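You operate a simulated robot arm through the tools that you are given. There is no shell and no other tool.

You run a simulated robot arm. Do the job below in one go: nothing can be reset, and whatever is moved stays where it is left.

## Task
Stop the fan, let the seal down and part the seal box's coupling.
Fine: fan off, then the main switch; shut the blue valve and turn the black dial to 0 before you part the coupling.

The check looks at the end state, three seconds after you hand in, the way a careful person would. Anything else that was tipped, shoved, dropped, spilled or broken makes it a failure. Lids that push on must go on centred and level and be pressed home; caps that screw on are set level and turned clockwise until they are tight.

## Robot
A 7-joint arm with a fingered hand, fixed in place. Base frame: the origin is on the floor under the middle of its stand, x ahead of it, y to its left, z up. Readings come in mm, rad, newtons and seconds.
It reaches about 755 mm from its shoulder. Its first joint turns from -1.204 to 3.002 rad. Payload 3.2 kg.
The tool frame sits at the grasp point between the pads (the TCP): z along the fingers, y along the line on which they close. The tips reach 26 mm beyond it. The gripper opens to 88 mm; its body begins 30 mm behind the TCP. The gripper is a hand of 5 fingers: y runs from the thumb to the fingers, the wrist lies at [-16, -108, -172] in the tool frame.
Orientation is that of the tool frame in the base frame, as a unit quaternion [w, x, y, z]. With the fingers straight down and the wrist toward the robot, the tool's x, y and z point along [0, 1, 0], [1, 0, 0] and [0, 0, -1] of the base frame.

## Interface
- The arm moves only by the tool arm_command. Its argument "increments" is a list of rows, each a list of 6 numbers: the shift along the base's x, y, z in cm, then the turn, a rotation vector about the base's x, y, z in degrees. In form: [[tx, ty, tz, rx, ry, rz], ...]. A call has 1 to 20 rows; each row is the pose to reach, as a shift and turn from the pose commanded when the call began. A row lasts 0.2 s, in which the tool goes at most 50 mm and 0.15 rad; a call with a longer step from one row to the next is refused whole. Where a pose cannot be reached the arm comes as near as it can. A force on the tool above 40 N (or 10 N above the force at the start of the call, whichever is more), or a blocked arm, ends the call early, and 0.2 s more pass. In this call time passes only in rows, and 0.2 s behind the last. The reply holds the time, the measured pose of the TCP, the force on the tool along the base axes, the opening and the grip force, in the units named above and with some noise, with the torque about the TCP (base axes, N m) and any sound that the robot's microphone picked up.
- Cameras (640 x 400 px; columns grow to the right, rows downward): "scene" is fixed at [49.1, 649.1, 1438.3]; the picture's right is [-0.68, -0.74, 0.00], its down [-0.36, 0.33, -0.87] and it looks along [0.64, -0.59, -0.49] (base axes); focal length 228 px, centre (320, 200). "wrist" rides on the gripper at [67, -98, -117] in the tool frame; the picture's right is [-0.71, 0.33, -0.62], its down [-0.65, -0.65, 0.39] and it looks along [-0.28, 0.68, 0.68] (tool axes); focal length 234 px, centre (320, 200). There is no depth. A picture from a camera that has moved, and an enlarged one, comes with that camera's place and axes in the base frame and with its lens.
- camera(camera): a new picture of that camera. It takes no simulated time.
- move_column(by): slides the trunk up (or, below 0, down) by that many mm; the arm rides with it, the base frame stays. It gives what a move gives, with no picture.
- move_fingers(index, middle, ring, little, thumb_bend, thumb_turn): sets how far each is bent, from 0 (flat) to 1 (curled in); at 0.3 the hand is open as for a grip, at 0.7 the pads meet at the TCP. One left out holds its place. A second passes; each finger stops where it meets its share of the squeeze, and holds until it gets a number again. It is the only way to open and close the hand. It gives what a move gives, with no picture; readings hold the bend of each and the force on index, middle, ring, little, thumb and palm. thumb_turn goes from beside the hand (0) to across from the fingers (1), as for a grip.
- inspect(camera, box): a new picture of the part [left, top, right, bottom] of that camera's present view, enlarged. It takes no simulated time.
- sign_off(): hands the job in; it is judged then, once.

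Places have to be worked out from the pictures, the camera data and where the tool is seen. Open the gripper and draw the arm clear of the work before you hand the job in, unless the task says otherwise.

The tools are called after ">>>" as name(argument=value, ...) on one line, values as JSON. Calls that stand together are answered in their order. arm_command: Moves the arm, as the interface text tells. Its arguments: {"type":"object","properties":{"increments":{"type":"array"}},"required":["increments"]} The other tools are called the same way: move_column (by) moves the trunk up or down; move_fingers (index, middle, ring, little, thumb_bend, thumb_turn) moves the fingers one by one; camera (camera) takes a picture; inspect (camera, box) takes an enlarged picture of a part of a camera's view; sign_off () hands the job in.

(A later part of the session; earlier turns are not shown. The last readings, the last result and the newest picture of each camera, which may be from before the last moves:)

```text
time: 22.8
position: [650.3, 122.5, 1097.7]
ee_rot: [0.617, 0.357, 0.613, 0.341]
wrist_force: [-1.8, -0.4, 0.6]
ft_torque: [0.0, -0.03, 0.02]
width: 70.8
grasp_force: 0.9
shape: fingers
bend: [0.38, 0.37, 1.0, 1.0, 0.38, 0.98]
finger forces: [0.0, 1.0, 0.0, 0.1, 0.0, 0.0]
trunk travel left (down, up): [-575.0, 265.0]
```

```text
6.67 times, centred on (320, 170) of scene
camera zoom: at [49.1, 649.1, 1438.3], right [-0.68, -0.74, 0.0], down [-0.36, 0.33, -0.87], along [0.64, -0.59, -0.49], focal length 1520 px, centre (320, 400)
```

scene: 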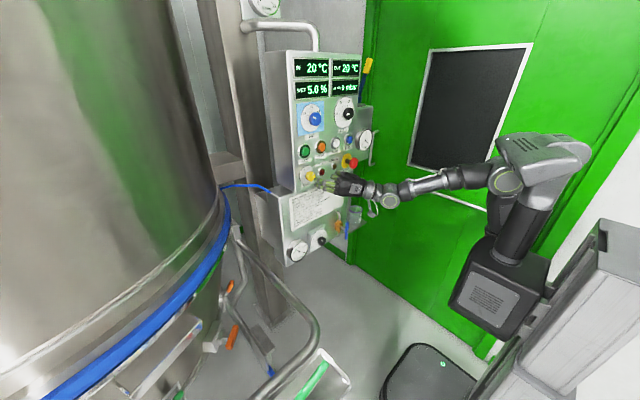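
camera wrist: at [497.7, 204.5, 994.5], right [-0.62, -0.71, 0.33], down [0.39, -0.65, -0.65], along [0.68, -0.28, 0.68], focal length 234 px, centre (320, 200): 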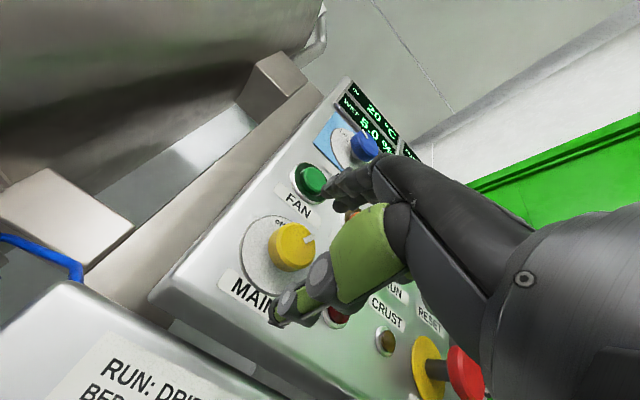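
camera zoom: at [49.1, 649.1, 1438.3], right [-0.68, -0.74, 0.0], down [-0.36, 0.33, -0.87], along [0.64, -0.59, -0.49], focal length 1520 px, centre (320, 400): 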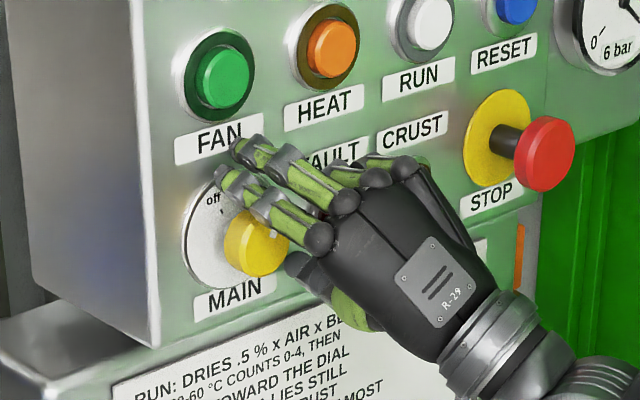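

The measured pose (650,122.5,1097.7) is not where I commanded, with almost no force, so something about the arm is limiting. I look at the whole scene to understand the arm posture.

>>> camera(camera="scene")

>>> camera(camera="wrist")

>>> inspect(camera="scene", box=[320, 110, 600, 350])

```text
taken
```

scene: 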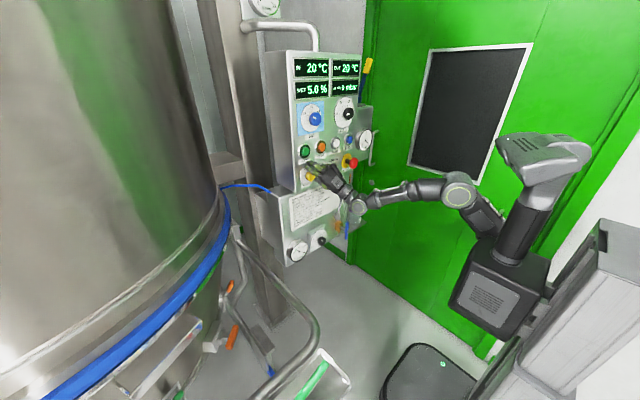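

```text
taken
camera wrist: at [533.6, 132.7, 980.3], right [-0.63, -0.42, 0.65], down [0.37, -0.9, -0.23], along [0.68, 0.09, 0.72], focal length 234 px, centre (320, 200)
```

wrist: 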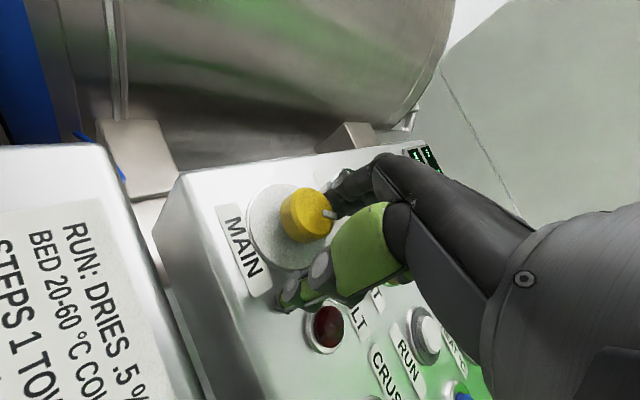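

```text
1.67 times, centred on (460, 230) of scene
camera zoom: at [49.1, 649.1, 1438.3], right [-0.68, -0.74, 0.0], down [-0.36, 0.33, -0.87], along [0.64, -0.59, -0.49], focal length 380 px, centre (87, 150)
```

zoom: 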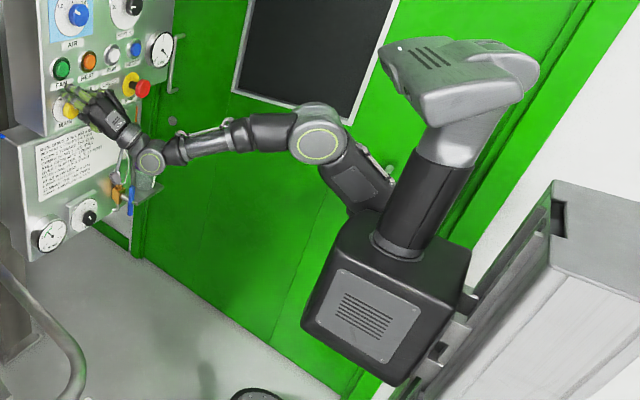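

The arm is a right arm with its shoulder well to the right, reaching across. I withdraw 4 cm to clear the knob and see what pose is really attained, compared with the command.

>>> arm_command(increments=[[-2, 0, 0, 0, 0, 0], [-4, 0, 0, 0, 0, 0]])

>>> inspect(camera="wrist", box=[220, 120, 440, 340])

>>> inspect(camera="scene", box=[280, 140, 360, 200])

```text
time: 23.4
position: [604.4, 136.2, 1098.3]
ee_rot: [0.617, 0.346, 0.617, 0.345]
wrist_force: [-0.3, 0.0, -0.2]
ft_torque: [0.04, 0.0, -0.02]
width: 70.9
grasp_force: 0.2
shape: fingers
bend: [0.38, 0.38, 1.0, 1.0, 0.38, 0.98]
finger forces: [0.1, 0.0, 0.0, 0.1, 0.0, 0.0]
trunk travel left (down, up): [-575.0, 265.0]
```

```text
1.82 times, centred on (330, 230) of wrist
camera zoom: at [487.8, 142.5, 980.0], right [-0.63, -0.43, 0.65], down [0.39, -0.9, -0.22], along [0.68, 0.12, 0.73], focal length 426 px, centre (302, 146)
```

zoom: 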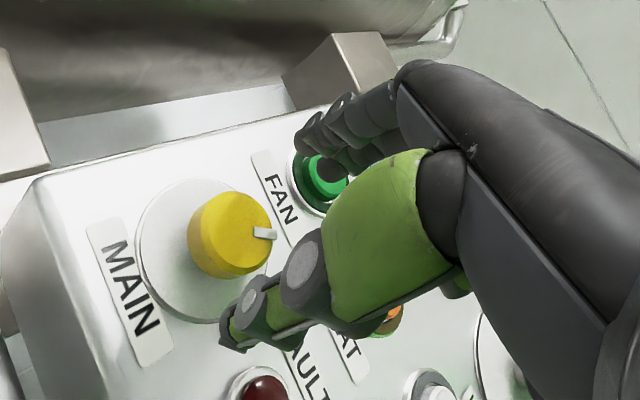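

```text
6.67 times, centred on (320, 170) of scene
camera zoom: at [49.1, 649.1, 1438.3], right [-0.68, -0.74, 0.0], down [-0.36, 0.33, -0.87], along [0.64, -0.59, -0.49], focal length 1520 px, centre (320, 400)
```

zoom: 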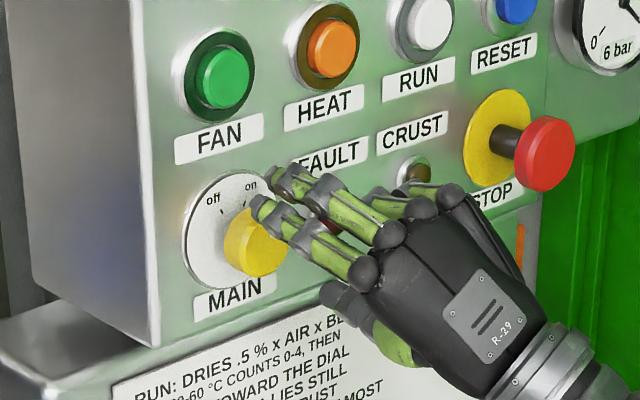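

The pointer is visible at roughly 0° (between the ticks). I give a small hold command to see whether the arm settles fully onto the commanded pose.

>>> arm_command(increments=[[0, 0, 0, 0, 0, 0], [0, 0, 0, 0, 0, 0]])

>>> inspect(camera="wrist", box=[240, 160, 340, 260])

```text
time: 24.0
position: [605.1, 136.2, 1098.7]
ee_rot: [0.617, 0.346, 0.616, 0.346]
wrist_force: [0.5, -0.4, -0.8]
ft_torque: [-0.02, 0.01, 0.01]
width: 70.6
grasp_force: 0.0
shape: fingers
bend: [0.38, 0.38, 1.0, 1.0, 0.38, 0.98]
finger forces: [0.0, 0.0, 0.1, 0.0, 0.0, 0.0]
trunk travel left (down, up): [-575.0, 265.0]
```

```text
4.00 times, centred on (290, 210) of wrist
camera zoom: at [487.6, 143.1, 980.5], right [-0.63, -0.43, 0.65], down [0.39, -0.9, -0.22], along [0.68, 0.12, 0.73], focal length 937 px, centre (440, 160)
```

zoom: 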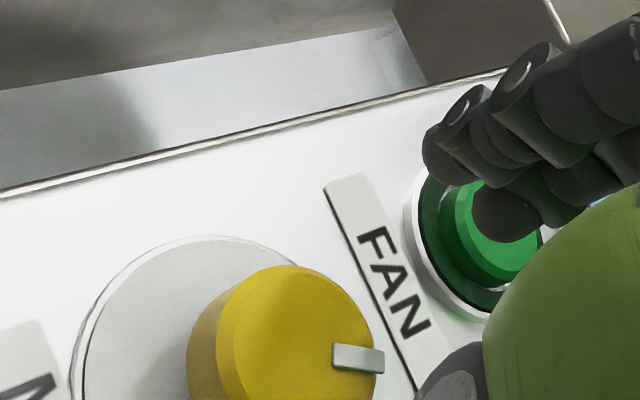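

The arm settles slightly off the command at this over-pronated roll, so I should grip with the hand rolled the other way and finish near level. I roll to about +12° here and check the attained pose.

>>> arm_command(increments=[[0, 0, 0, 8, 0, 0], [0, 0, 0, 16, 0, 0], [0, 0, 0, 24, 0, 0], [0, 0, 0, 32, 0, 0], [0, 0, -0.1, 40, 0, 0], [0, 0, -0.1, 44, 0, 0]])

>>> inspect(camera="wrist", box=[220, 120, 440, 340])

>>> inspect(camera="scene", box=[280, 140, 360, 200])

```text
time: 25.6
position: [613.2, 113.5, 1108.7]
ee_rot: [0.442, 0.566, 0.423, 0.553]
wrist_force: [-0.3, -0.7, 0.0]
ft_torque: [-0.01, 0.0, 0.02]
width: 71.1
grasp_force: 0.0
shape: fingers
bend: [0.38, 0.38, 1.0, 1.0, 0.38, 0.98]
finger forces: [0.0, 0.1, 0.1, 0.0, 0.0, 0.0]
trunk travel left (down, up): [-575.0, 265.0]
stopped in row 6: the arm was blocked; the commanded pose is now the measured one
```

```text
1.82 times, centred on (330, 230) of wrist
camera zoom: at [499.8, 206.7, 1029.9], right [-0.65, -0.75, 0.14], down [0.38, -0.48, -0.8], along [0.66, -0.46, 0.59], focal length 426 px, centre (302, 146)
```

zoom: 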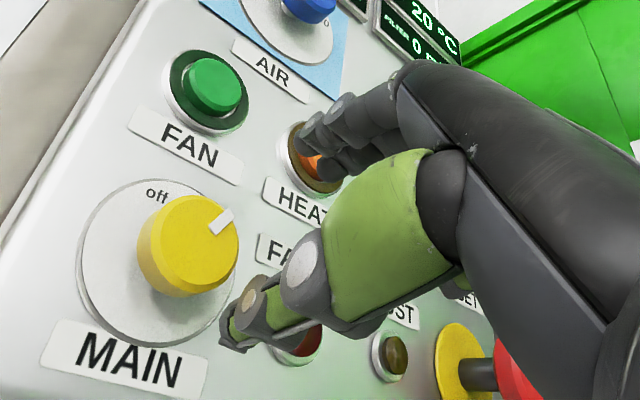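

```text
6.67 times, centred on (320, 170) of scene
camera zoom: at [49.1, 649.1, 1438.3], right [-0.68, -0.74, 0.0], down [-0.36, 0.33, -0.87], along [0.64, -0.59, -0.49], focal length 1520 px, centre (320, 400)
```

zoom: 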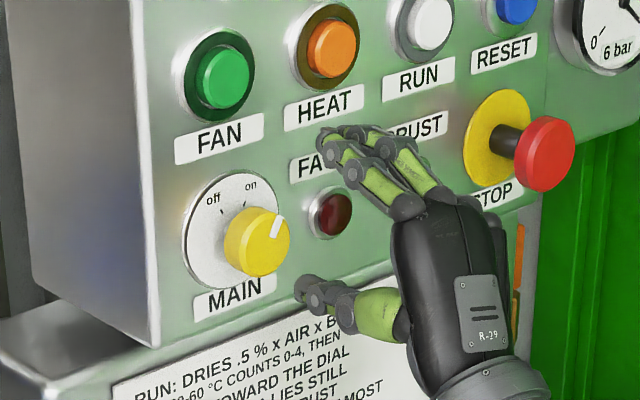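

The arm was blocked at a kinematic limit there (no contact force), and the pointer is still at "on" (~+31°) – the hand just slipped round the knob. I back off, level the roll, and yaw the hand 30° left so it lines up better with the forearm.

>>> arm_command(increments=[[-3, 0.5, -0.5, -4, 0, 0.5], [-5.5, 1.5, -1, -8, 0, 1], [-7, 2.5, -1.5, -14.4, 0, 1.8]])

>>> arm_command(increments=[[0, 0, 0, 0, 0, 7.5], [0, 0, 0, 0, 0, 15], [0, 0, 0, 0, 0, 22.5], [0, 0, 0, 0, 0, 30]])

>>> camera(camera="scene")

>>> camera(camera="wrist")

```text
time: 26.4
position: [539.7, 144.7, 1091.9]
ee_rot: [0.501, 0.496, 0.499, 0.503]
wrist_force: [0.4, -0.4, -0.1]
ft_torque: [0.02, -0.03, -0.01]
width: 70.9
grasp_force: 0.1
shape: fingers
bend: [0.38, 0.38, 1.0, 1.0, 0.38, 0.98]
finger forces: [0.1, 0.0, 0.0, 0.0, 0.0, 0.0]
trunk travel left (down, up): [-575.0, 265.0]
```

```text
time: 27.4
position: [541.3, 140.9, 1091.6]
ee_rot: [0.351, 0.35, 0.612, 0.616]
wrist_force: [0.1, -0.9, 0.2]
ft_torque: [0.0, 0.01, 0.03]
width: 70.9
grasp_force: 0.0
shape: fingers
bend: [0.38, 0.38, 1.0, 1.0, 0.38, 0.98]
finger forces: [0.0, 0.0, 0.1, 0.0, 0.0, 0.1]
trunk travel left (down, up): [-575.0, 265.0]
```

```text
taken
```

scene: 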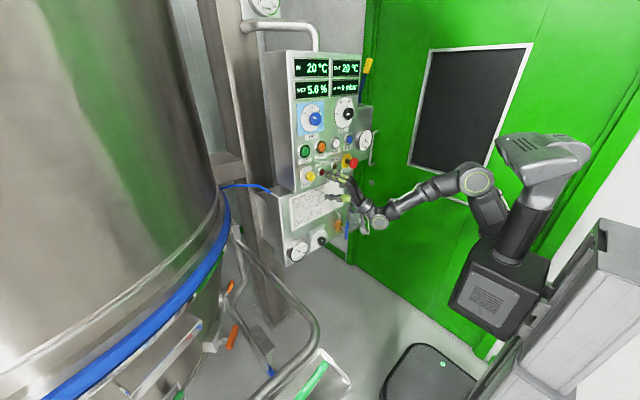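

```text
taken
camera wrist: at [407.8, 140.6, 993.7], right [-0.18, -0.93, 0.33], down [0.67, -0.36, -0.65], along [0.72, 0.1, 0.68], focal length 234 px, centre (320, 200)
```

wrist: 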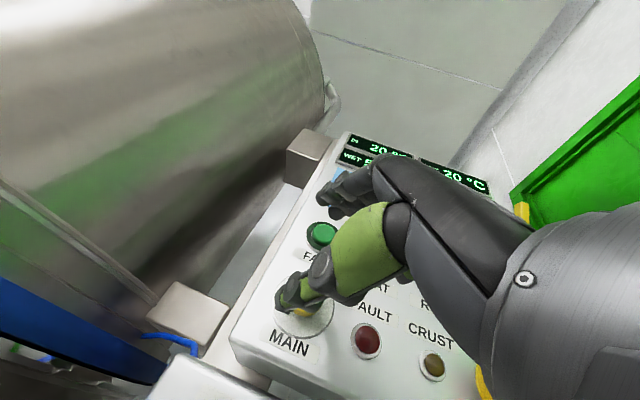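

With the yaw the posture looks freer. I test the full −70° turn about x just in front of the knob (TCP x≈600), to see if the arm follows accurately.

>>> arm_command(increments=[[1.5, 0, 0, -8, 0, 0], [3, 0, 0, -16, 0, 0], [4.5, 0, 0, -24, 0, 0], [5.5, 0, 0, -32, 0, 0], [5.5, 0, 0, -40, 0, 0], [5.5, 0, 0, -48, 0, 0], [5.5, 0, 0, -56, 0, 0], [5.5, 0, 0, -64, 0, 0], [5.5, 0, 0, -70, 0, 0], [5.5, 0, 0, -70, 0, 0]])

>>> camera(camera="scene")

>>> camera(camera="wrist")

```text
time: 29.6
position: [597.8, 142.6, 1092.0]
ee_rot: [0.491, 0.086, 0.853, 0.153]
wrist_force: [0.4, -0.4, -0.3]
ft_torque: [0.02, 0.0, 0.01]
width: 70.9
grasp_force: 0.0
shape: fingers
bend: [0.38, 0.38, 1.0, 1.0, 0.38, 0.98]
finger forces: [0.0, 0.0, 0.0, 0.1, 0.1, 0.1]
trunk travel left (down, up): [-575.0, 265.0]
```

```text
taken
```

scene: 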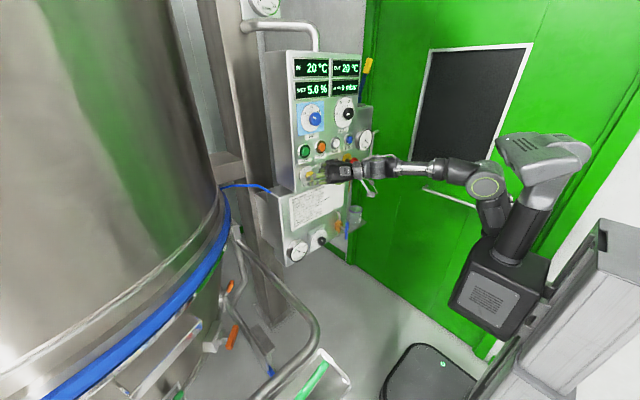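

```text
taken
camera wrist: at [463.1, 48.9, 1059.8], right [-0.19, -0.01, 0.98], down [0.67, -0.74, 0.12], along [0.72, 0.68, 0.14], focal length 234 px, centre (320, 200)
```

wrist: 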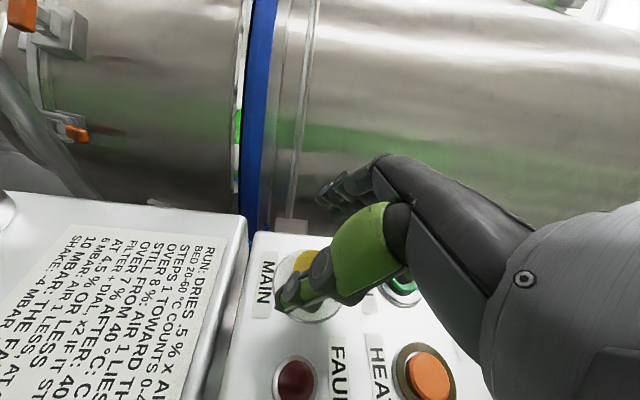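

It tracks well here. I advance to x≈643 at this end orientation to verify the final pose is reachable (open fingers still straddle the knob).

>>> arm_command(increments=[[1.5, 0, 0.05, 0, 0, 0], [3, 0, 0.05, 0, 0, 0], [4.5, 0, 0.05, 0, 0, 0], [4.5, 0, 0.05, 0, 0, 0]])

>>> inspect(camera="wrist", box=[220, 160, 440, 340])

>>> inspect(camera="scene", box=[280, 140, 360, 200])

```text
time: 30.6
position: [642.1, 140.3, 1094.3]
ee_rot: [0.492, 0.086, 0.853, 0.154]
wrist_force: [-0.9, 0.2, 0.0]
ft_torque: [0.0, 0.0, 0.0]
width: 71.0
grasp_force: 0.1
shape: fingers
bend: [0.38, 0.38, 1.0, 1.0, 0.38, 0.98]
finger forces: [0.0, 0.0, 0.0, 0.1, 0.1, 0.0]
trunk travel left (down, up): [-575.0, 265.0]
```

```text
2.22 times, centred on (330, 250) of wrist
camera zoom: at [508.0, 48.5, 1060.9], right [-0.19, -0.01, 0.98], down [0.67, -0.74, 0.12], along [0.72, 0.68, 0.14], focal length 520 px, centre (298, 89)
```

zoom: 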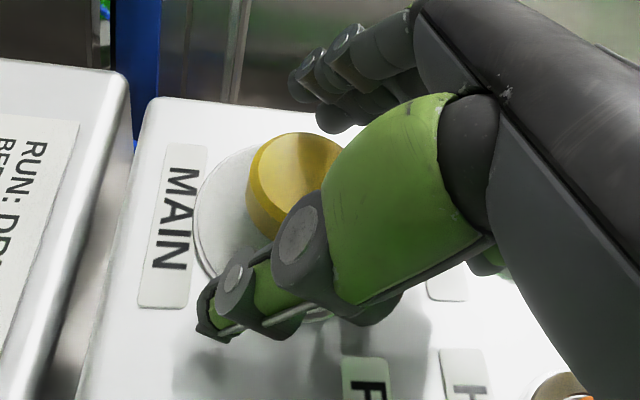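

```text
6.67 times, centred on (320, 170) of scene
camera zoom: at [49.1, 649.1, 1438.3], right [-0.68, -0.74, 0.0], down [-0.36, 0.33, -0.87], along [0.64, -0.59, -0.49], focal length 1520 px, centre (320, 400)
```

zoom: 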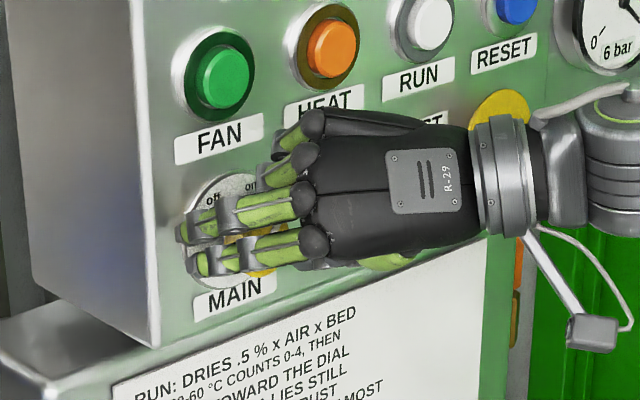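

The end pose is reachable with the yaw. I withdraw, unroll to level and set the yaw to 20°, then move in front of the knob at TCP y≈132 so thumb and fingers will oppose each other across it.

>>> arm_command(increments=[[-2, 0, 0, 0, 0, 0], [-4, 0, 0, 4, 0, 0], [-4.5, 0, 0, 12, 0, 0], [-4.5, 0, 0, 20, 0, 0], [-4.5, 0, 0, 28, 0, 0], [-4.5, 0, 0, 36, 0, 0], [-4.5, -0.2, 0, 44, 0, 0], [-4.5, -0.4, 0, 52, 0, 0], [-4.5, -0.6, 0, 60, 0, 0], [-4.5, -0.8, 0, 68, 0, 0], [-4.5, -0.9, -0.1, 70, 0, 0]])

>>> arm_command(increments=[[0, 0, 0, 0, 0, -5], [0, 0, 0, 0, 0, -10], [1, 0, 0, 0, 0, -10], [1, 0, 0, 0, 0, -10]])

>>> inspect(camera="wrist", box=[220, 160, 440, 340])

>>> inspect(camera="scene", box=[280, 140, 360, 200])

```text
time: 33.0
position: [596.5, 132.3, 1092.0]
ee_rot: [0.353, 0.351, 0.61, 0.616]
wrist_force: [-0.3, 0.5, 0.0]
ft_torque: [0.0, -0.04, 0.0]
width: 71.1
grasp_force: 0.0
shape: fingers
bend: [0.38, 0.38, 1.0, 1.0, 0.38, 0.98]
finger forces: [0.1, 0.0, 0.1, 0.2, 0.1, 0.1]
trunk travel left (down, up): [-575.0, 265.0]
```

```text
time: 34.0
position: [605.9, 131.9, 1091.9]
ee_rot: [0.406, 0.404, 0.577, 0.582]
wrist_force: [-0.1, -0.3, -0.2]
ft_torque: [0.02, -0.03, 0.03]
width: 71.2
grasp_force: 0.0
shape: fingers
bend: [0.38, 0.38, 1.0, 1.0, 0.38, 0.98]
finger forces: [0.0, 0.1, 0.0, 0.0, 0.1, 0.0]
trunk travel left (down, up): [-575.0, 265.0]
```

```text
2.22 times, centred on (330, 250) of wrist
camera zoom: at [474.5, 155.4, 993.4], right [-0.34, -0.88, 0.33], down [0.59, -0.47, -0.65], along [0.73, -0.03, 0.68], focal length 520 px, centre (298, 89)
```

zoom: 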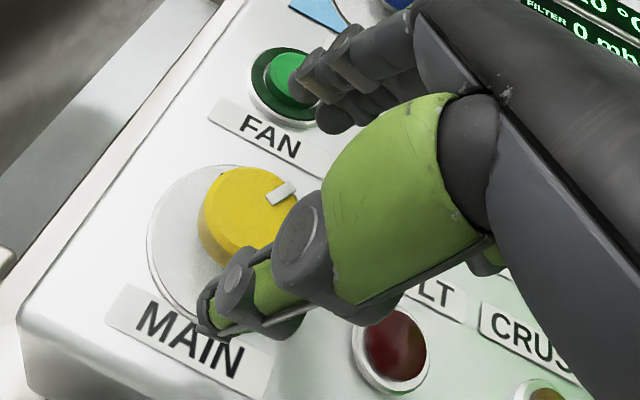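

```text
6.67 times, centred on (320, 170) of scene
camera zoom: at [49.1, 649.1, 1438.3], right [-0.68, -0.74, 0.0], down [-0.36, 0.33, -0.87], along [0.64, -0.59, -0.49], focal length 1520 px, centre (320, 400)
```

zoom: 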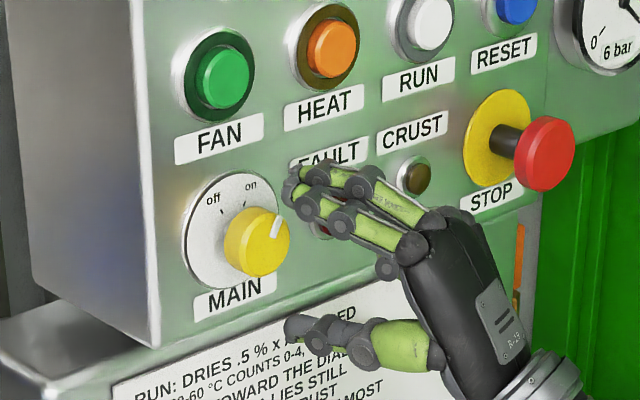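

Pointer confirmed still at "on"; knob centre again reads (659,141,~1094). I advance to x≈650 and then squeeze with higher finger targets.

>>> arm_command(increments=[[1.5, 0, 0.1, 0, 0, 0], [3, 0, 0.15, 0, 0, 0], [4.2, 0, 0.15, 0, 0, 0], [4.2, 0, 0.15, 0, 0, 0]])

>>> move_fingers(index=0.5, middle=0.5, thumb_bend=0.5)

>>> inspect(camera="wrist", box=[220, 160, 440, 340])

>>> inspect(camera="scene", box=[280, 140, 360, 200])

```text
time: 35.0
position: [648.3, 133.2, 1093.3]
ee_rot: [0.406, 0.403, 0.578, 0.582]
wrist_force: [-1.0, -0.5, -0.4]
ft_torque: [-0.04, -0.06, -0.01]
width: 71.1
grasp_force: 0.4
shape: fingers
bend: [0.38, 0.38, 1.0, 1.0, 0.38, 0.98]
finger forces: [0.0, 1.4, 0.1, 0.0, 0.0, 0.0]
trunk travel left (down, up): [-575.0, 265.0]
```

```text
time: 36.0
position: [647.3, 132.5, 1094.5]
ee_rot: [0.407, 0.403, 0.577, 0.582]
wrist_force: [-5.0, 0.2, 1.6]
ft_torque: [0.0, -0.23, -0.01]
width: 46.3
grasp_force: 2.4
shape: fingers
bend: [0.5, 0.48, 1.0, 1.0, 0.5, 1.0]
finger forces: [0.0, 4.8, 0.0, 0.1, 0.0, 0.1]
trunk travel left (down, up): [-575.0, 265.0]
```

```text
2.22 times, centred on (330, 250) of wrist
camera zoom: at [515.6, 155.6, 996.0], right [-0.34, -0.88, 0.33], down [0.59, -0.47, -0.65], along [0.73, -0.03, 0.69], focal length 520 px, centre (298, 89)
```

zoom: 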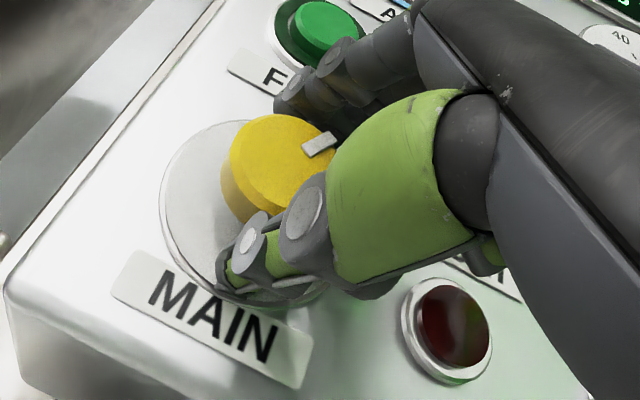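

```text
6.67 times, centred on (320, 170) of scene
camera zoom: at [49.1, 649.1, 1438.3], right [-0.68, -0.74, 0.0], down [-0.36, 0.33, -0.87], along [0.64, -0.59, -0.49], focal length 1520 px, centre (320, 400)
```

zoom: 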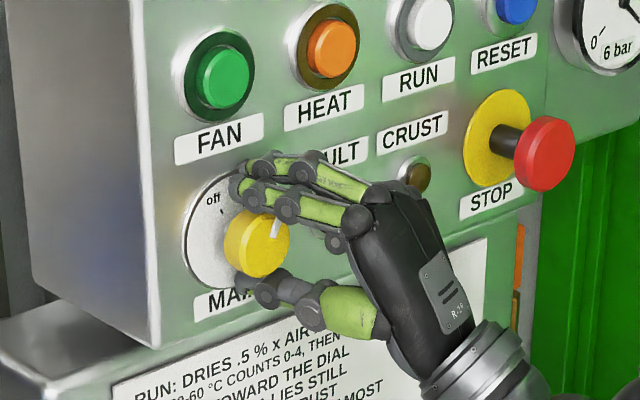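

The middle fingertip is pushing the dial plate (−5 N in x), which caused the earlier drift. I back off 6 mm and then squeeze fully.

>>> arm_command(increments=[[-0.4, 0, 0, 0, 0, 0], [-0.7, 0, 0, 0, 0, 0]])

>>> move_fingers(index=0.62, middle=0.62, thumb_bend=0.66)

>>> inspect(camera="wrist", box=[220, 160, 440, 340])

>>> inspect(camera="scene", box=[280, 140, 360, 200])

```text
time: 36.6
position: [642.1, 131.9, 1092.9]
ee_rot: [0.406, 0.404, 0.578, 0.582]
wrist_force: [-0.1, 0.3, -0.7]
ft_torque: [0.01, -0.02, 0.03]
width: 46.0
grasp_force: 0.0
shape: fingers
bend: [0.5, 0.5, 1.0, 1.0, 0.5, 1.0]
finger forces: [0.0, 0.0, 0.0, 0.0, 0.1, 0.1]
trunk travel left (down, up): [-575.0, 265.0]
```

```text
time: 37.6
position: [642.1, 131.9, 1092.6]
ee_rot: [0.406, 0.403, 0.577, 0.582]
wrist_force: [0.1, -0.1, -0.2]
ft_torque: [0.01, 0.08, -0.02]
width: 35.3
grasp_force: 8.6
shape: fingers
bend: [0.56, 0.59, 1.0, 1.0, 0.58, 1.0]
finger forces: [5.6, 2.6, 0.0, 0.0, 8.4, 0.0]
trunk travel left (down, up): [-575.0, 265.0]
```

```text
2.22 times, centred on (330, 250) of wrist
camera zoom: at [510.1, 155.4, 994.9], right [-0.34, -0.88, 0.33], down [0.59, -0.47, -0.65], along [0.73, -0.03, 0.68], focal length 520 px, centre (298, 89)
```

zoom: 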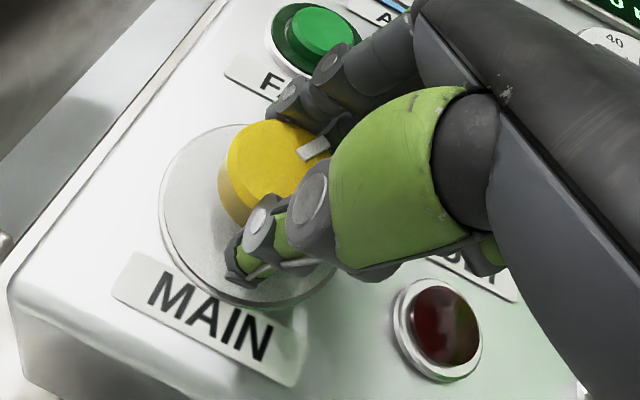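

```text
6.67 times, centred on (320, 170) of scene
camera zoom: at [49.1, 649.1, 1438.3], right [-0.68, -0.74, 0.0], down [-0.36, 0.33, -0.87], along [0.64, -0.59, -0.49], focal length 1520 px, centre (320, 400)
```

zoom: 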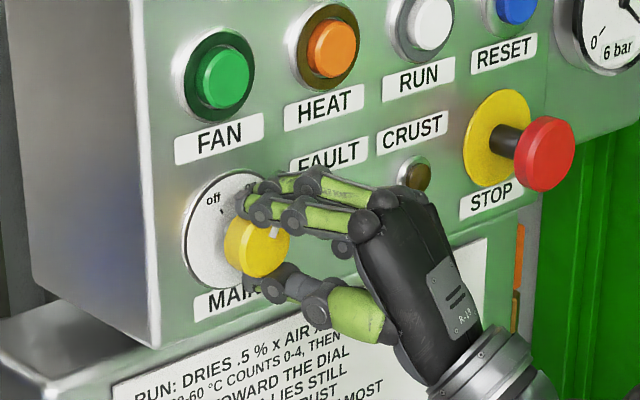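

A balanced grip with no panel contact now. I tighten to full squeeze before turning.

>>> move_fingers(index=0.72, middle=0.72, thumb_bend=0.75)

>>> inspect(camera="wrist", box=[220, 160, 440, 340])

```text
time: 38.6
position: [640.8, 132.2, 1094.2]
ee_rot: [0.406, 0.403, 0.577, 0.583]
wrist_force: [4.2, 0.8, 7.0]
ft_torque: [0.08, 0.04, 0.0]
width: 33.8
grasp_force: 17.6
shape: fingers
bend: [0.57, 0.61, 1.0, 1.0, 0.59, 1.0]
finger forces: [11.5, 9.6, 0.0, 0.0, 13.9, 0.0]
trunk travel left (down, up): [-575.0, 265.0]
```

```text
2.22 times, centred on (330, 250) of wrist
camera zoom: at [510.3, 155.3, 995.5], right [-0.34, -0.88, 0.33], down [0.59, -0.47, -0.65], along [0.73, -0.03, 0.69], focal length 520 px, centre (298, 89)
```

zoom: 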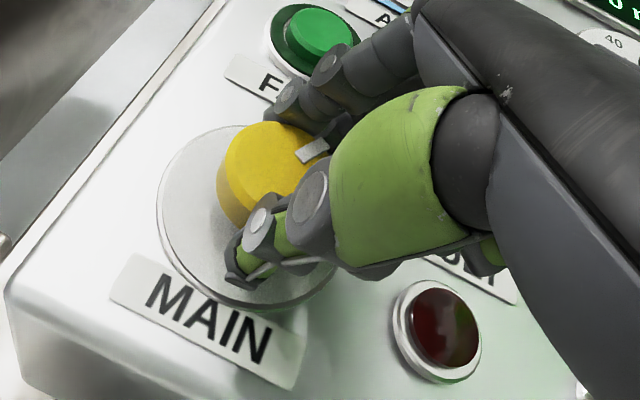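

Grip force ~17 N. I turn about the knob axis by −40°, letting the TCP follow the arc.

>>> arm_command(increments=[[0, 0.01, 0.13, -8, 0, 0], [0, 0.04, 0.26, -16, 0, 0], [0, 0.08, 0.38, -24, 0, 0], [0, 0.14, 0.49, -32, 0, 0], [0, 0.22, 0.6, -40, 0, 0]])

>>> inspect(camera="wrist", box=[220, 160, 440, 340])

>>> inspect(camera="scene", box=[280, 140, 360, 200])

```text
time: 39.8
position: [642.5, 135.4, 1099.9]
ee_rot: [0.52, 0.24, 0.742, 0.348]
wrist_force: [4.8, 3.9, 7.4]
ft_torque: [0.04, -0.04, -0.08]
width: 33.8
grasp_force: 18.2
shape: fingers
bend: [0.57, 0.6, 1.0, 1.0, 0.59, 1.0]
finger forces: [11.8, 10.8, 0.1, 0.0, 13.8, 0.0]
trunk travel left (down, up): [-575.0, 265.0]
```

```text
2.22 times, centred on (330, 250) of wrist
camera zoom: at [510.1, 89.7, 1009.4], right [-0.34, -0.46, 0.82], down [0.59, -0.78, -0.19], along [0.73, 0.42, 0.54], focal length 520 px, centre (298, 89)
```

zoom: 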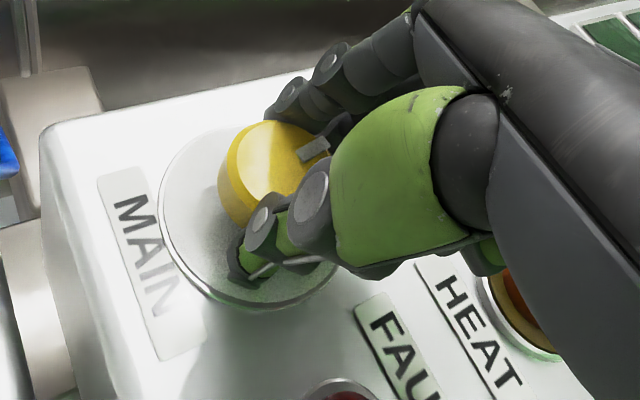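

```text
6.67 times, centred on (320, 170) of scene
camera zoom: at [49.1, 649.1, 1438.3], right [-0.68, -0.74, 0.0], down [-0.36, 0.33, -0.87], along [0.64, -0.59, -0.49], focal length 1520 px, centre (320, 400)
```

zoom: 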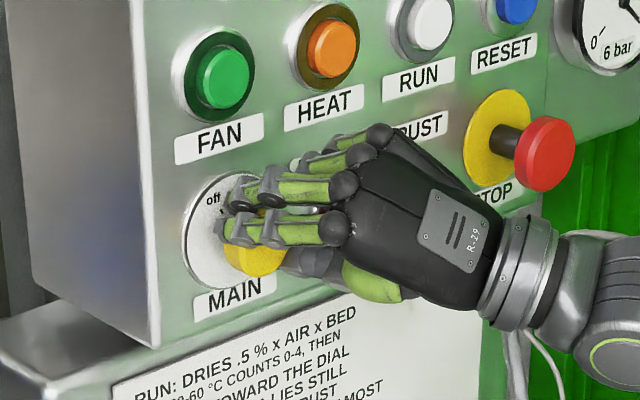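

The pointer stayed fixed relative to the hand, so the knob is turning. I continue to a total of about −68°.

>>> arm_command(increments=[[0, 0.09, 0.09, -8, 0, 0], [0, 0.19, 0.17, -16, 0, 0], [0, 0.3, 0.24, -24, 0, 0], [0, 0.36, 0.26, -28, 0, 0]])

>>> inspect(camera="wrist", box=[220, 160, 440, 340])

>>> inspect(camera="scene", box=[250, 40, 370, 200])

```text
time: 40.8
position: [642.1, 140.2, 1102.0]
ee_rot: [0.562, 0.109, 0.805, 0.159]
wrist_force: [6.5, 4.5, 6.9]
ft_torque: [0.41, -0.17, 0.1]
width: 33.8
grasp_force: 17.8
shape: fingers
bend: [0.57, 0.61, 1.0, 1.0, 0.59, 0.99]
finger forces: [12.8, 11.1, 0.0, 0.1, 12.9, 0.1]
trunk travel left (down, up): [-575.0, 265.0]
```

```text
2.22 times, centred on (330, 250) of wrist
camera zoom: at [510.3, 56.6, 1044.7], right [-0.34, -0.03, 0.94], down [0.59, -0.78, 0.19], along [0.73, 0.62, 0.28], focal length 520 px, centre (298, 89)
```

zoom: 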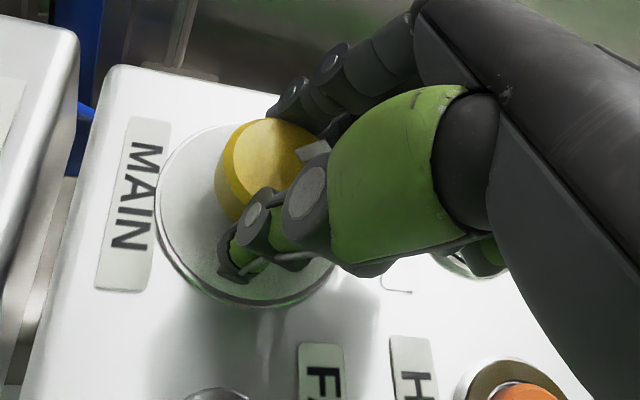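

```text
2.50 times, centred on (310, 120) of scene
camera zoom: at [49.1, 649.1, 1438.3], right [-0.68, -0.74, 0.0], down [-0.36, 0.33, -0.87], along [0.64, -0.59, -0.49], focal length 570 px, centre (345, 400)
```

zoom: 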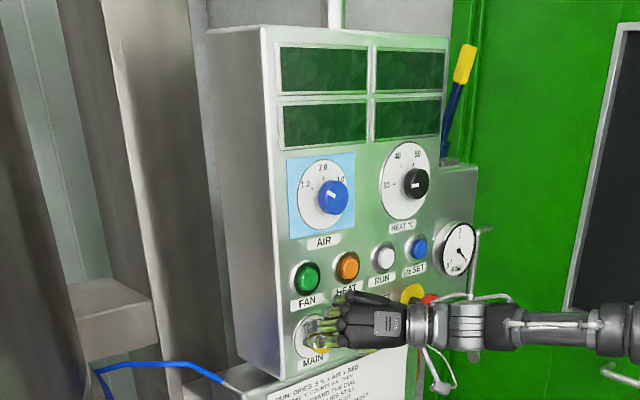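

The displays have gone dark and the torque reading shows the knob reached its stop: MAIN is off. I open the fingers and withdraw straight back.

>>> move_fingers(index=0.35, middle=0.35, thumb_bend=0.35)

>>> arm_command(increments=[[-2, -0.4, 0, 0, 0, 0], [-5, -0.5, 0, 0, 0, 0], [-9, -0.5, 0, 0, 0, 0], [-13, -0.5, 0, 0, 0, 0]])

>>> inspect(camera="scene", box=[270, 120, 370, 200])

>>> camera(camera="wrist")

```text
time: 41.8
position: [642.1, 137.2, 1101.9]
ee_rot: [0.562, 0.108, 0.805, 0.159]
wrist_force: [0.7, 0.0, -0.1]
ft_torque: [-0.01, 0.0, -0.03]
width: 77.2
grasp_force: 0.0
shape: fingers
bend: [0.35, 0.35, 1.0, 1.0, 0.35, 0.98]
finger forces: [0.0, 0.0, 0.0, 0.0, 0.1, 0.0]
trunk travel left (down, up): [-575.0, 265.0]
```

```text
time: 42.8
position: [507.7, 132.4, 1100.8]
ee_rot: [0.562, 0.106, 0.805, 0.16]
wrist_force: [0.2, 0.5, 0.7]
ft_torque: [-0.01, 0.0, -0.03]
width: 77.1
grasp_force: 0.0
shape: fingers
bend: [0.35, 0.35, 1.0, 1.0, 0.35, 0.98]
finger forces: [0.0, 0.0, 0.0, 0.0, 0.0, 0.0]
trunk travel left (down, up): [-575.0, 265.0]
```

```text
5.00 times, centred on (320, 160) of scene
camera zoom: at [49.1, 649.1, 1438.3], right [-0.68, -0.74, 0.0], down [-0.36, 0.33, -0.87], along [0.64, -0.59, -0.49], focal length 1140 px, centre (320, 400)
```

zoom: 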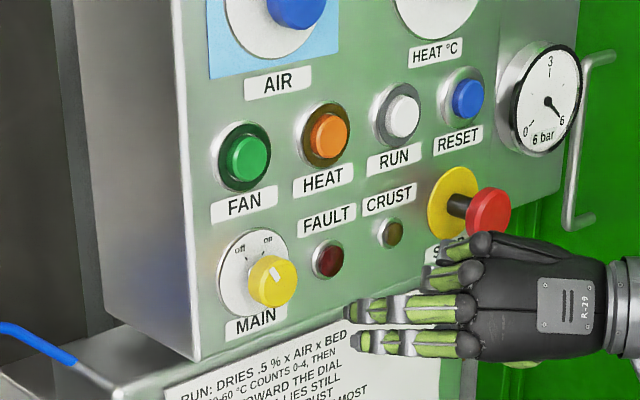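

```text
taken
camera wrist: at [377.1, 51.1, 1043.8], right [-0.34, -0.03, 0.94], down [0.6, -0.78, 0.19], along [0.73, 0.63, 0.28], focal length 234 px, centre (320, 200)
```

wrist: 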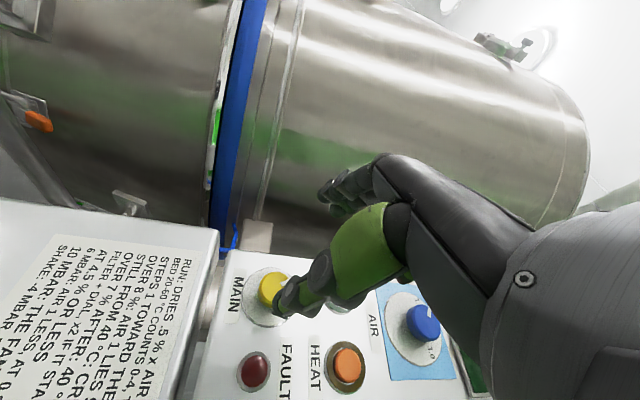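

The MAIN pointer now points to "off". Next I unroll the hand in free space away from the panel, back to the pointing orientation, heading toward the lower box.

>>> arm_command(increments=[[-1, -1, 0, 8, 0, 0], [-2, -2, 0, 16, 0, 0], [-3, -3.5, 0, 24, 0, 0], [-4, -5, 0, 32, 0, 0], [-5, -6.5, 0, 40, 0, 0], [-5, -8, 0, 48, 0, 0], [-5, -9.5, 0, 56, 0, 0], [-5, -11, 0, 64, 0, 0], [-5, -12, 0, 68, 0, 0]])

>>> arm_command(increments=[[0, 0, 0, 0, 0, -7], [0, -1, 0, 0, 0, -14], [0, -2, 0, 0, 0, -20]])

>>> arm_command(increments=[[0, 0, 0, 0, 7.5, 0], [0, 0, 0, 0, 15, 0], [0, 0, 0, 0, 22.5, 0], [0, 0, 0, 0, 30, 0], [0, 0, 0, 0, 37.5, 0], [0, 0, 0, 0, 45, 0]])

>>> move_column(by=-200)

>>> camera(camera="wrist")

>>> camera(camera="scene")

```text
time: 44.8
position: [462.2, 13.0, 1100.7]
ee_rot: [0.405, 0.403, 0.578, 0.583]
wrist_force: [0.4, -0.6, 0.9]
ft_torque: [-0.02, 0.0, 0.02]
width: 77.2
grasp_force: 0.1
shape: fingers
bend: [0.35, 0.35, 1.0, 1.0, 0.35, 0.98]
finger forces: [0.0, 0.0, 0.0, 0.0, 0.0, 0.1]
trunk travel left (down, up): [-575.0, 265.0]
```

```text
time: 45.6
position: [462.1, -6.8, 1100.5]
ee_rot: [0.501, 0.499, 0.498, 0.502]
wrist_force: [0.3, 0.1, 0.5]
ft_torque: [0.03, 0.0, -0.02]
width: 77.2
grasp_force: 0.1
shape: fingers
bend: [0.35, 0.35, 1.0, 1.0, 0.35, 0.98]
finger forces: [0.0, 0.0, 0.0, 0.1, 0.0, 0.1]
trunk travel left (down, up): [-575.0, 265.0]
```

```text
time: 47.0
position: [461.3, -6.3, 1102.2]
ee_rot: [0.271, 0.652, 0.653, 0.273]
wrist_force: [0.2, 0.3, -0.1]
ft_torque: [0.02, 0.01, -0.02]
width: 77.5
grasp_force: 0.1
shape: fingers
bend: [0.35, 0.35, 1.0, 1.0, 0.35, 0.98]
finger forces: [0.1, 0.1, 0.0, 0.0, 0.0, 0.0]
trunk travel left (down, up): [-575.0, 265.0]
```

```text
time: 49.1
position: [462.8, -5.3, 902.2]
ee_rot: [0.271, 0.652, 0.653, 0.274]
wrist_force: [0.2, -0.1, -0.2]
ft_torque: [0.01, -0.04, -0.03]
width: 77.2
grasp_force: 0.0
shape: fingers
bend: [0.35, 0.35, 1.0, 1.0, 0.35, 0.98]
finger forces: [0.0, 0.1, 0.0, 0.1, 0.0, 0.0]
trunk travel left (down, up): [-375.0, 465.0]
```

```text
taken
camera wrist: at [310.4, 60.0, 914.9], right [-0.21, -0.71, 0.67], down [-0.18, -0.65, -0.74], along [0.96, -0.28, 0.01], focal length 234 px, centre (320, 200)
```

wrist: 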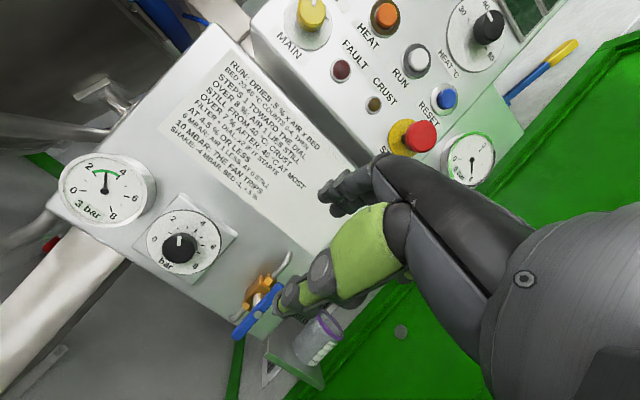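

```text
taken
```

scene: 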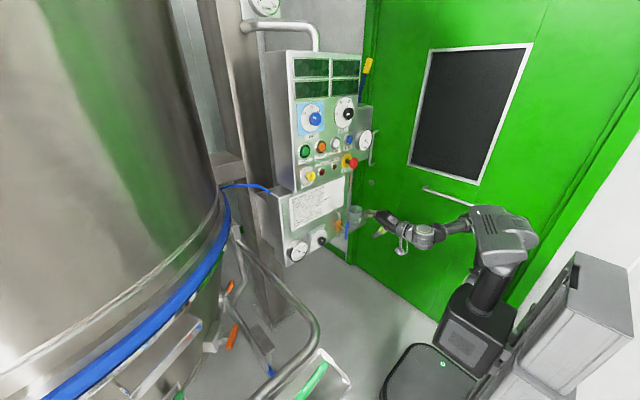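

The hand is now in front of the seal box. I zoom on the valve, dial and coupling from here.

>>> inspect(camera="wrist", box=[210, 240, 350, 400])

>>> inspect(camera="wrist", box=[40, 130, 260, 290])

>>> inspect(camera="scene", box=[310, 180, 400, 260])

```text
2.50 times, centred on (280, 320) of wrist
camera zoom: at [310.4, 60.0, 914.9], right [-0.21, -0.71, 0.67], down [-0.18, -0.65, -0.74], along [0.96, -0.28, 0.01], focal length 585 px, centre (420, -100)
```

zoom: 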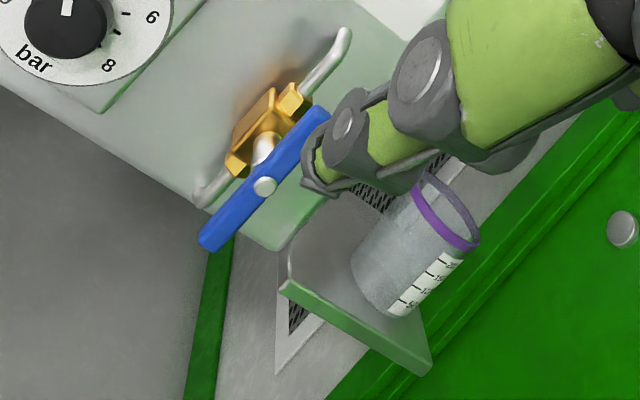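

```text
2.50 times, centred on (150, 210) of wrist
camera zoom: at [310.4, 60.0, 914.9], right [-0.21, -0.71, 0.67], down [-0.18, -0.65, -0.74], along [0.96, -0.28, 0.01], focal length 585 px, centre (745, 175)
```

zoom: 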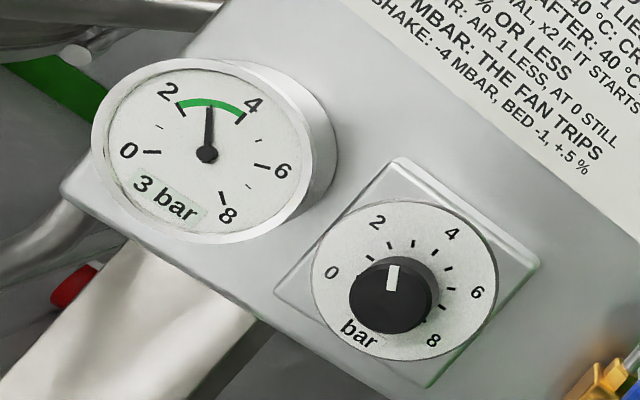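

```text
5.00 times, centred on (355, 220) of scene
camera zoom: at [49.1, 649.1, 1438.3], right [-0.68, -0.74, 0.0], down [-0.36, 0.33, -0.87], along [0.64, -0.59, -0.49], focal length 1140 px, centre (145, 100)
```

zoom: 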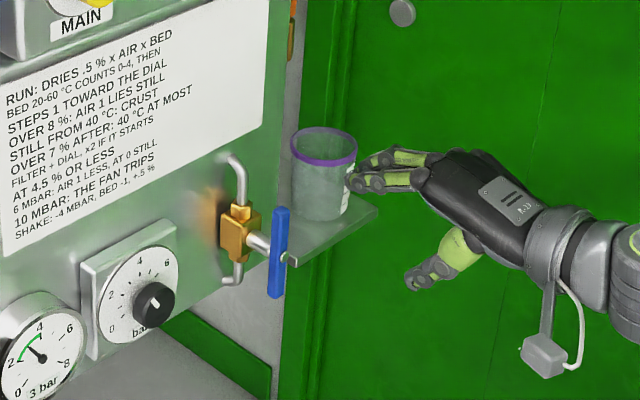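

The valve's T-handle is vertical (open), centred about (637,−82,731), half-length ≈48 mm; the dial reads 3 bar with 0 at −120°. I form the pointing hand again and lower the trunk to bring the index to the handle's upper end height.

>>> move_fingers(index=0, middle=1, thumb_bend=0.4)

>>> move_column(by=-190)

>>> arm_command(increments=[[2.5, -1.5, 0, 0, 0, 0], [5, -3, 0, 0, 0, 0], [7.5, -4.5, 0, 0, 0, 0], [9, -5.5, 0, 0, 0, 0]])

>>> camera(camera="wrist")

>>> inspect(camera="scene", box=[290, 190, 410, 290])

```text
time: 50.1
position: [462.0, -7.0, 901.9]
ee_rot: [0.271, 0.653, 0.652, 0.274]
wrist_force: [0.5, 0.0, -0.2]
ft_torque: [0.0, 0.02, -0.02]
width: 111.6
grasp_force: 0.1
shape: fingers
bend: [0.0, 1.0, 1.0, 1.0, 0.4, 0.98]
finger forces: [0.0, 0.0, 0.0, 0.1, 0.0, 0.0]
trunk travel left (down, up): [-375.0, 465.0]
```

```text
time: 52.2
position: [461.8, -7.0, 711.6]
ee_rot: [0.272, 0.652, 0.653, 0.275]
wrist_force: [-0.8, -0.8, 0.3]
ft_torque: [0.01, -0.01, -0.02]
width: 111.8
grasp_force: 0.2
shape: fingers
bend: [0.0, 1.0, 1.0, 1.0, 0.4, 0.98]
finger forces: [0.0, 0.1, 0.0, 0.0, 0.0, 0.0]
trunk travel left (down, up): [-185.0, 655.0]
```

```text
time: 53.2
position: [553.4, -62.4, 711.7]
ee_rot: [0.272, 0.652, 0.652, 0.274]
wrist_force: [-1.3, 0.1, -1.1]
ft_torque: [0.02, 0.0, -0.01]
width: 111.7
grasp_force: 0.1
shape: fingers
bend: [0.0, 1.0, 1.0, 1.0, 0.4, 0.99]
finger forces: [0.0, 0.1, 0.0, 0.1, 0.0, 0.1]
trunk travel left (down, up): [-185.0, 655.0]
```

```text
taken
camera wrist: at [400.6, 5.1, 724.6], right [-0.21, -0.71, 0.67], down [-0.18, -0.65, -0.74], along [0.96, -0.28, 0.01], focal length 234 px, centre (320, 200)
```

wrist: 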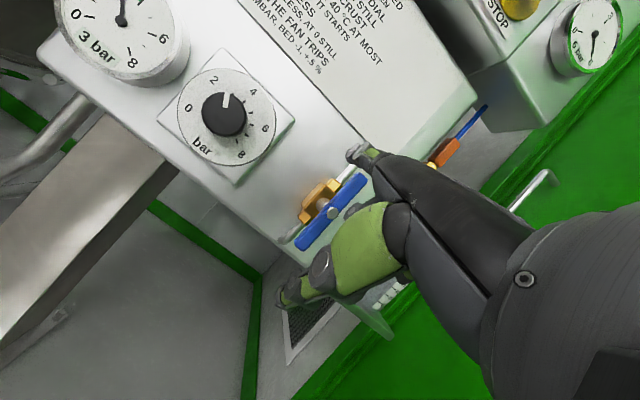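

```text
4.00 times, centred on (350, 240) of scene
camera zoom: at [49.1, 649.1, 1438.3], right [-0.68, -0.74, 0.0], down [-0.36, 0.33, -0.87], along [0.64, -0.59, -0.49], focal length 912 px, centre (200, 40)
```

zoom: 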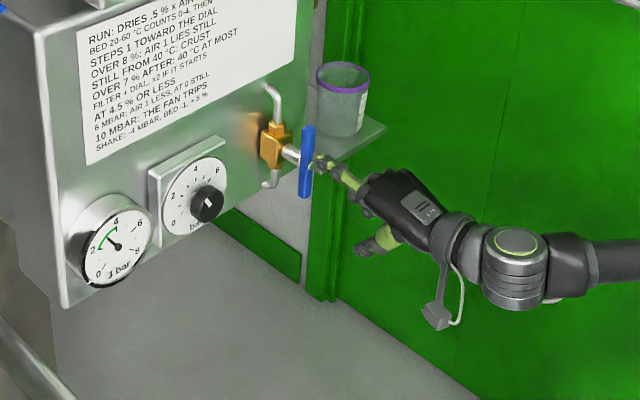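

The stem reads at about (633,−82,726) and the index tip is at (604,−46,775). I move the fingertip in beside the left of the handle's upper end, then start pushing it right (clockwise).

>>> arm_command(increments=[[2, 0, -0.5, 0, 0, 0], [4.2, 0, -1, 0, 0, 0], [4.2, -1, -1, 0, 0, 0], [4.2, -2.1, -1.05, 0, 0, 0]])

>>> inspect(camera="wrist", box=[240, 100, 440, 280])

>>> inspect(camera="scene", box=[320, 190, 400, 250])

```text
time: 54.2
position: [594.0, -82.7, 699.7]
ee_rot: [0.271, 0.652, 0.653, 0.274]
wrist_force: [0.1, -0.3, -0.4]
ft_torque: [-0.06, -0.02, 0.0]
width: 111.6
grasp_force: 0.2
shape: fingers
bend: [0.0, 1.0, 1.0, 1.0, 0.4, 0.99]
finger forces: [0.2, 0.1, 0.0, 0.0, 0.0, 0.1]
trunk travel left (down, up): [-185.0, 655.0]
```

```text
2.22 times, centred on (340, 190) of wrist
camera zoom: at [442.8, -15.9, 713.9], right [-0.21, -0.71, 0.67], down [-0.18, -0.65, -0.74], along [0.96, -0.28, 0.01], focal length 520 px, centre (276, 222)
```

zoom: 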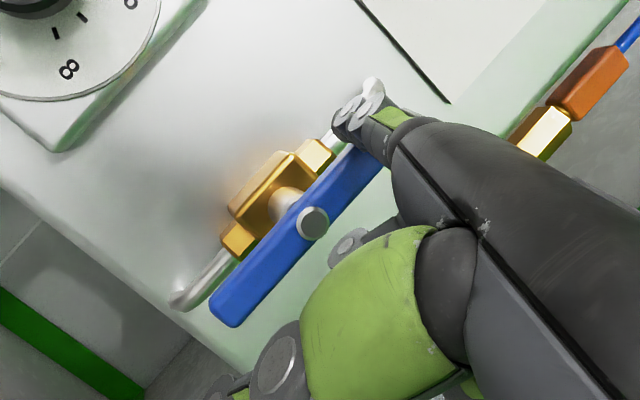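

```text
6.67 times, centred on (360, 220) of scene
camera zoom: at [49.1, 649.1, 1438.3], right [-0.68, -0.74, 0.0], down [-0.36, 0.33, -0.87], along [0.64, -0.59, -0.49], focal length 1520 px, centre (53, 67)
```

zoom: 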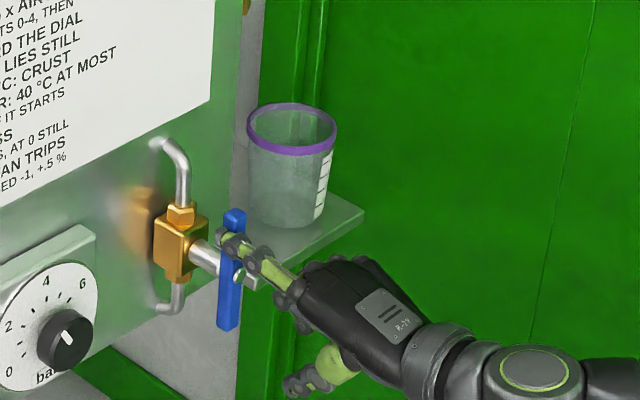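

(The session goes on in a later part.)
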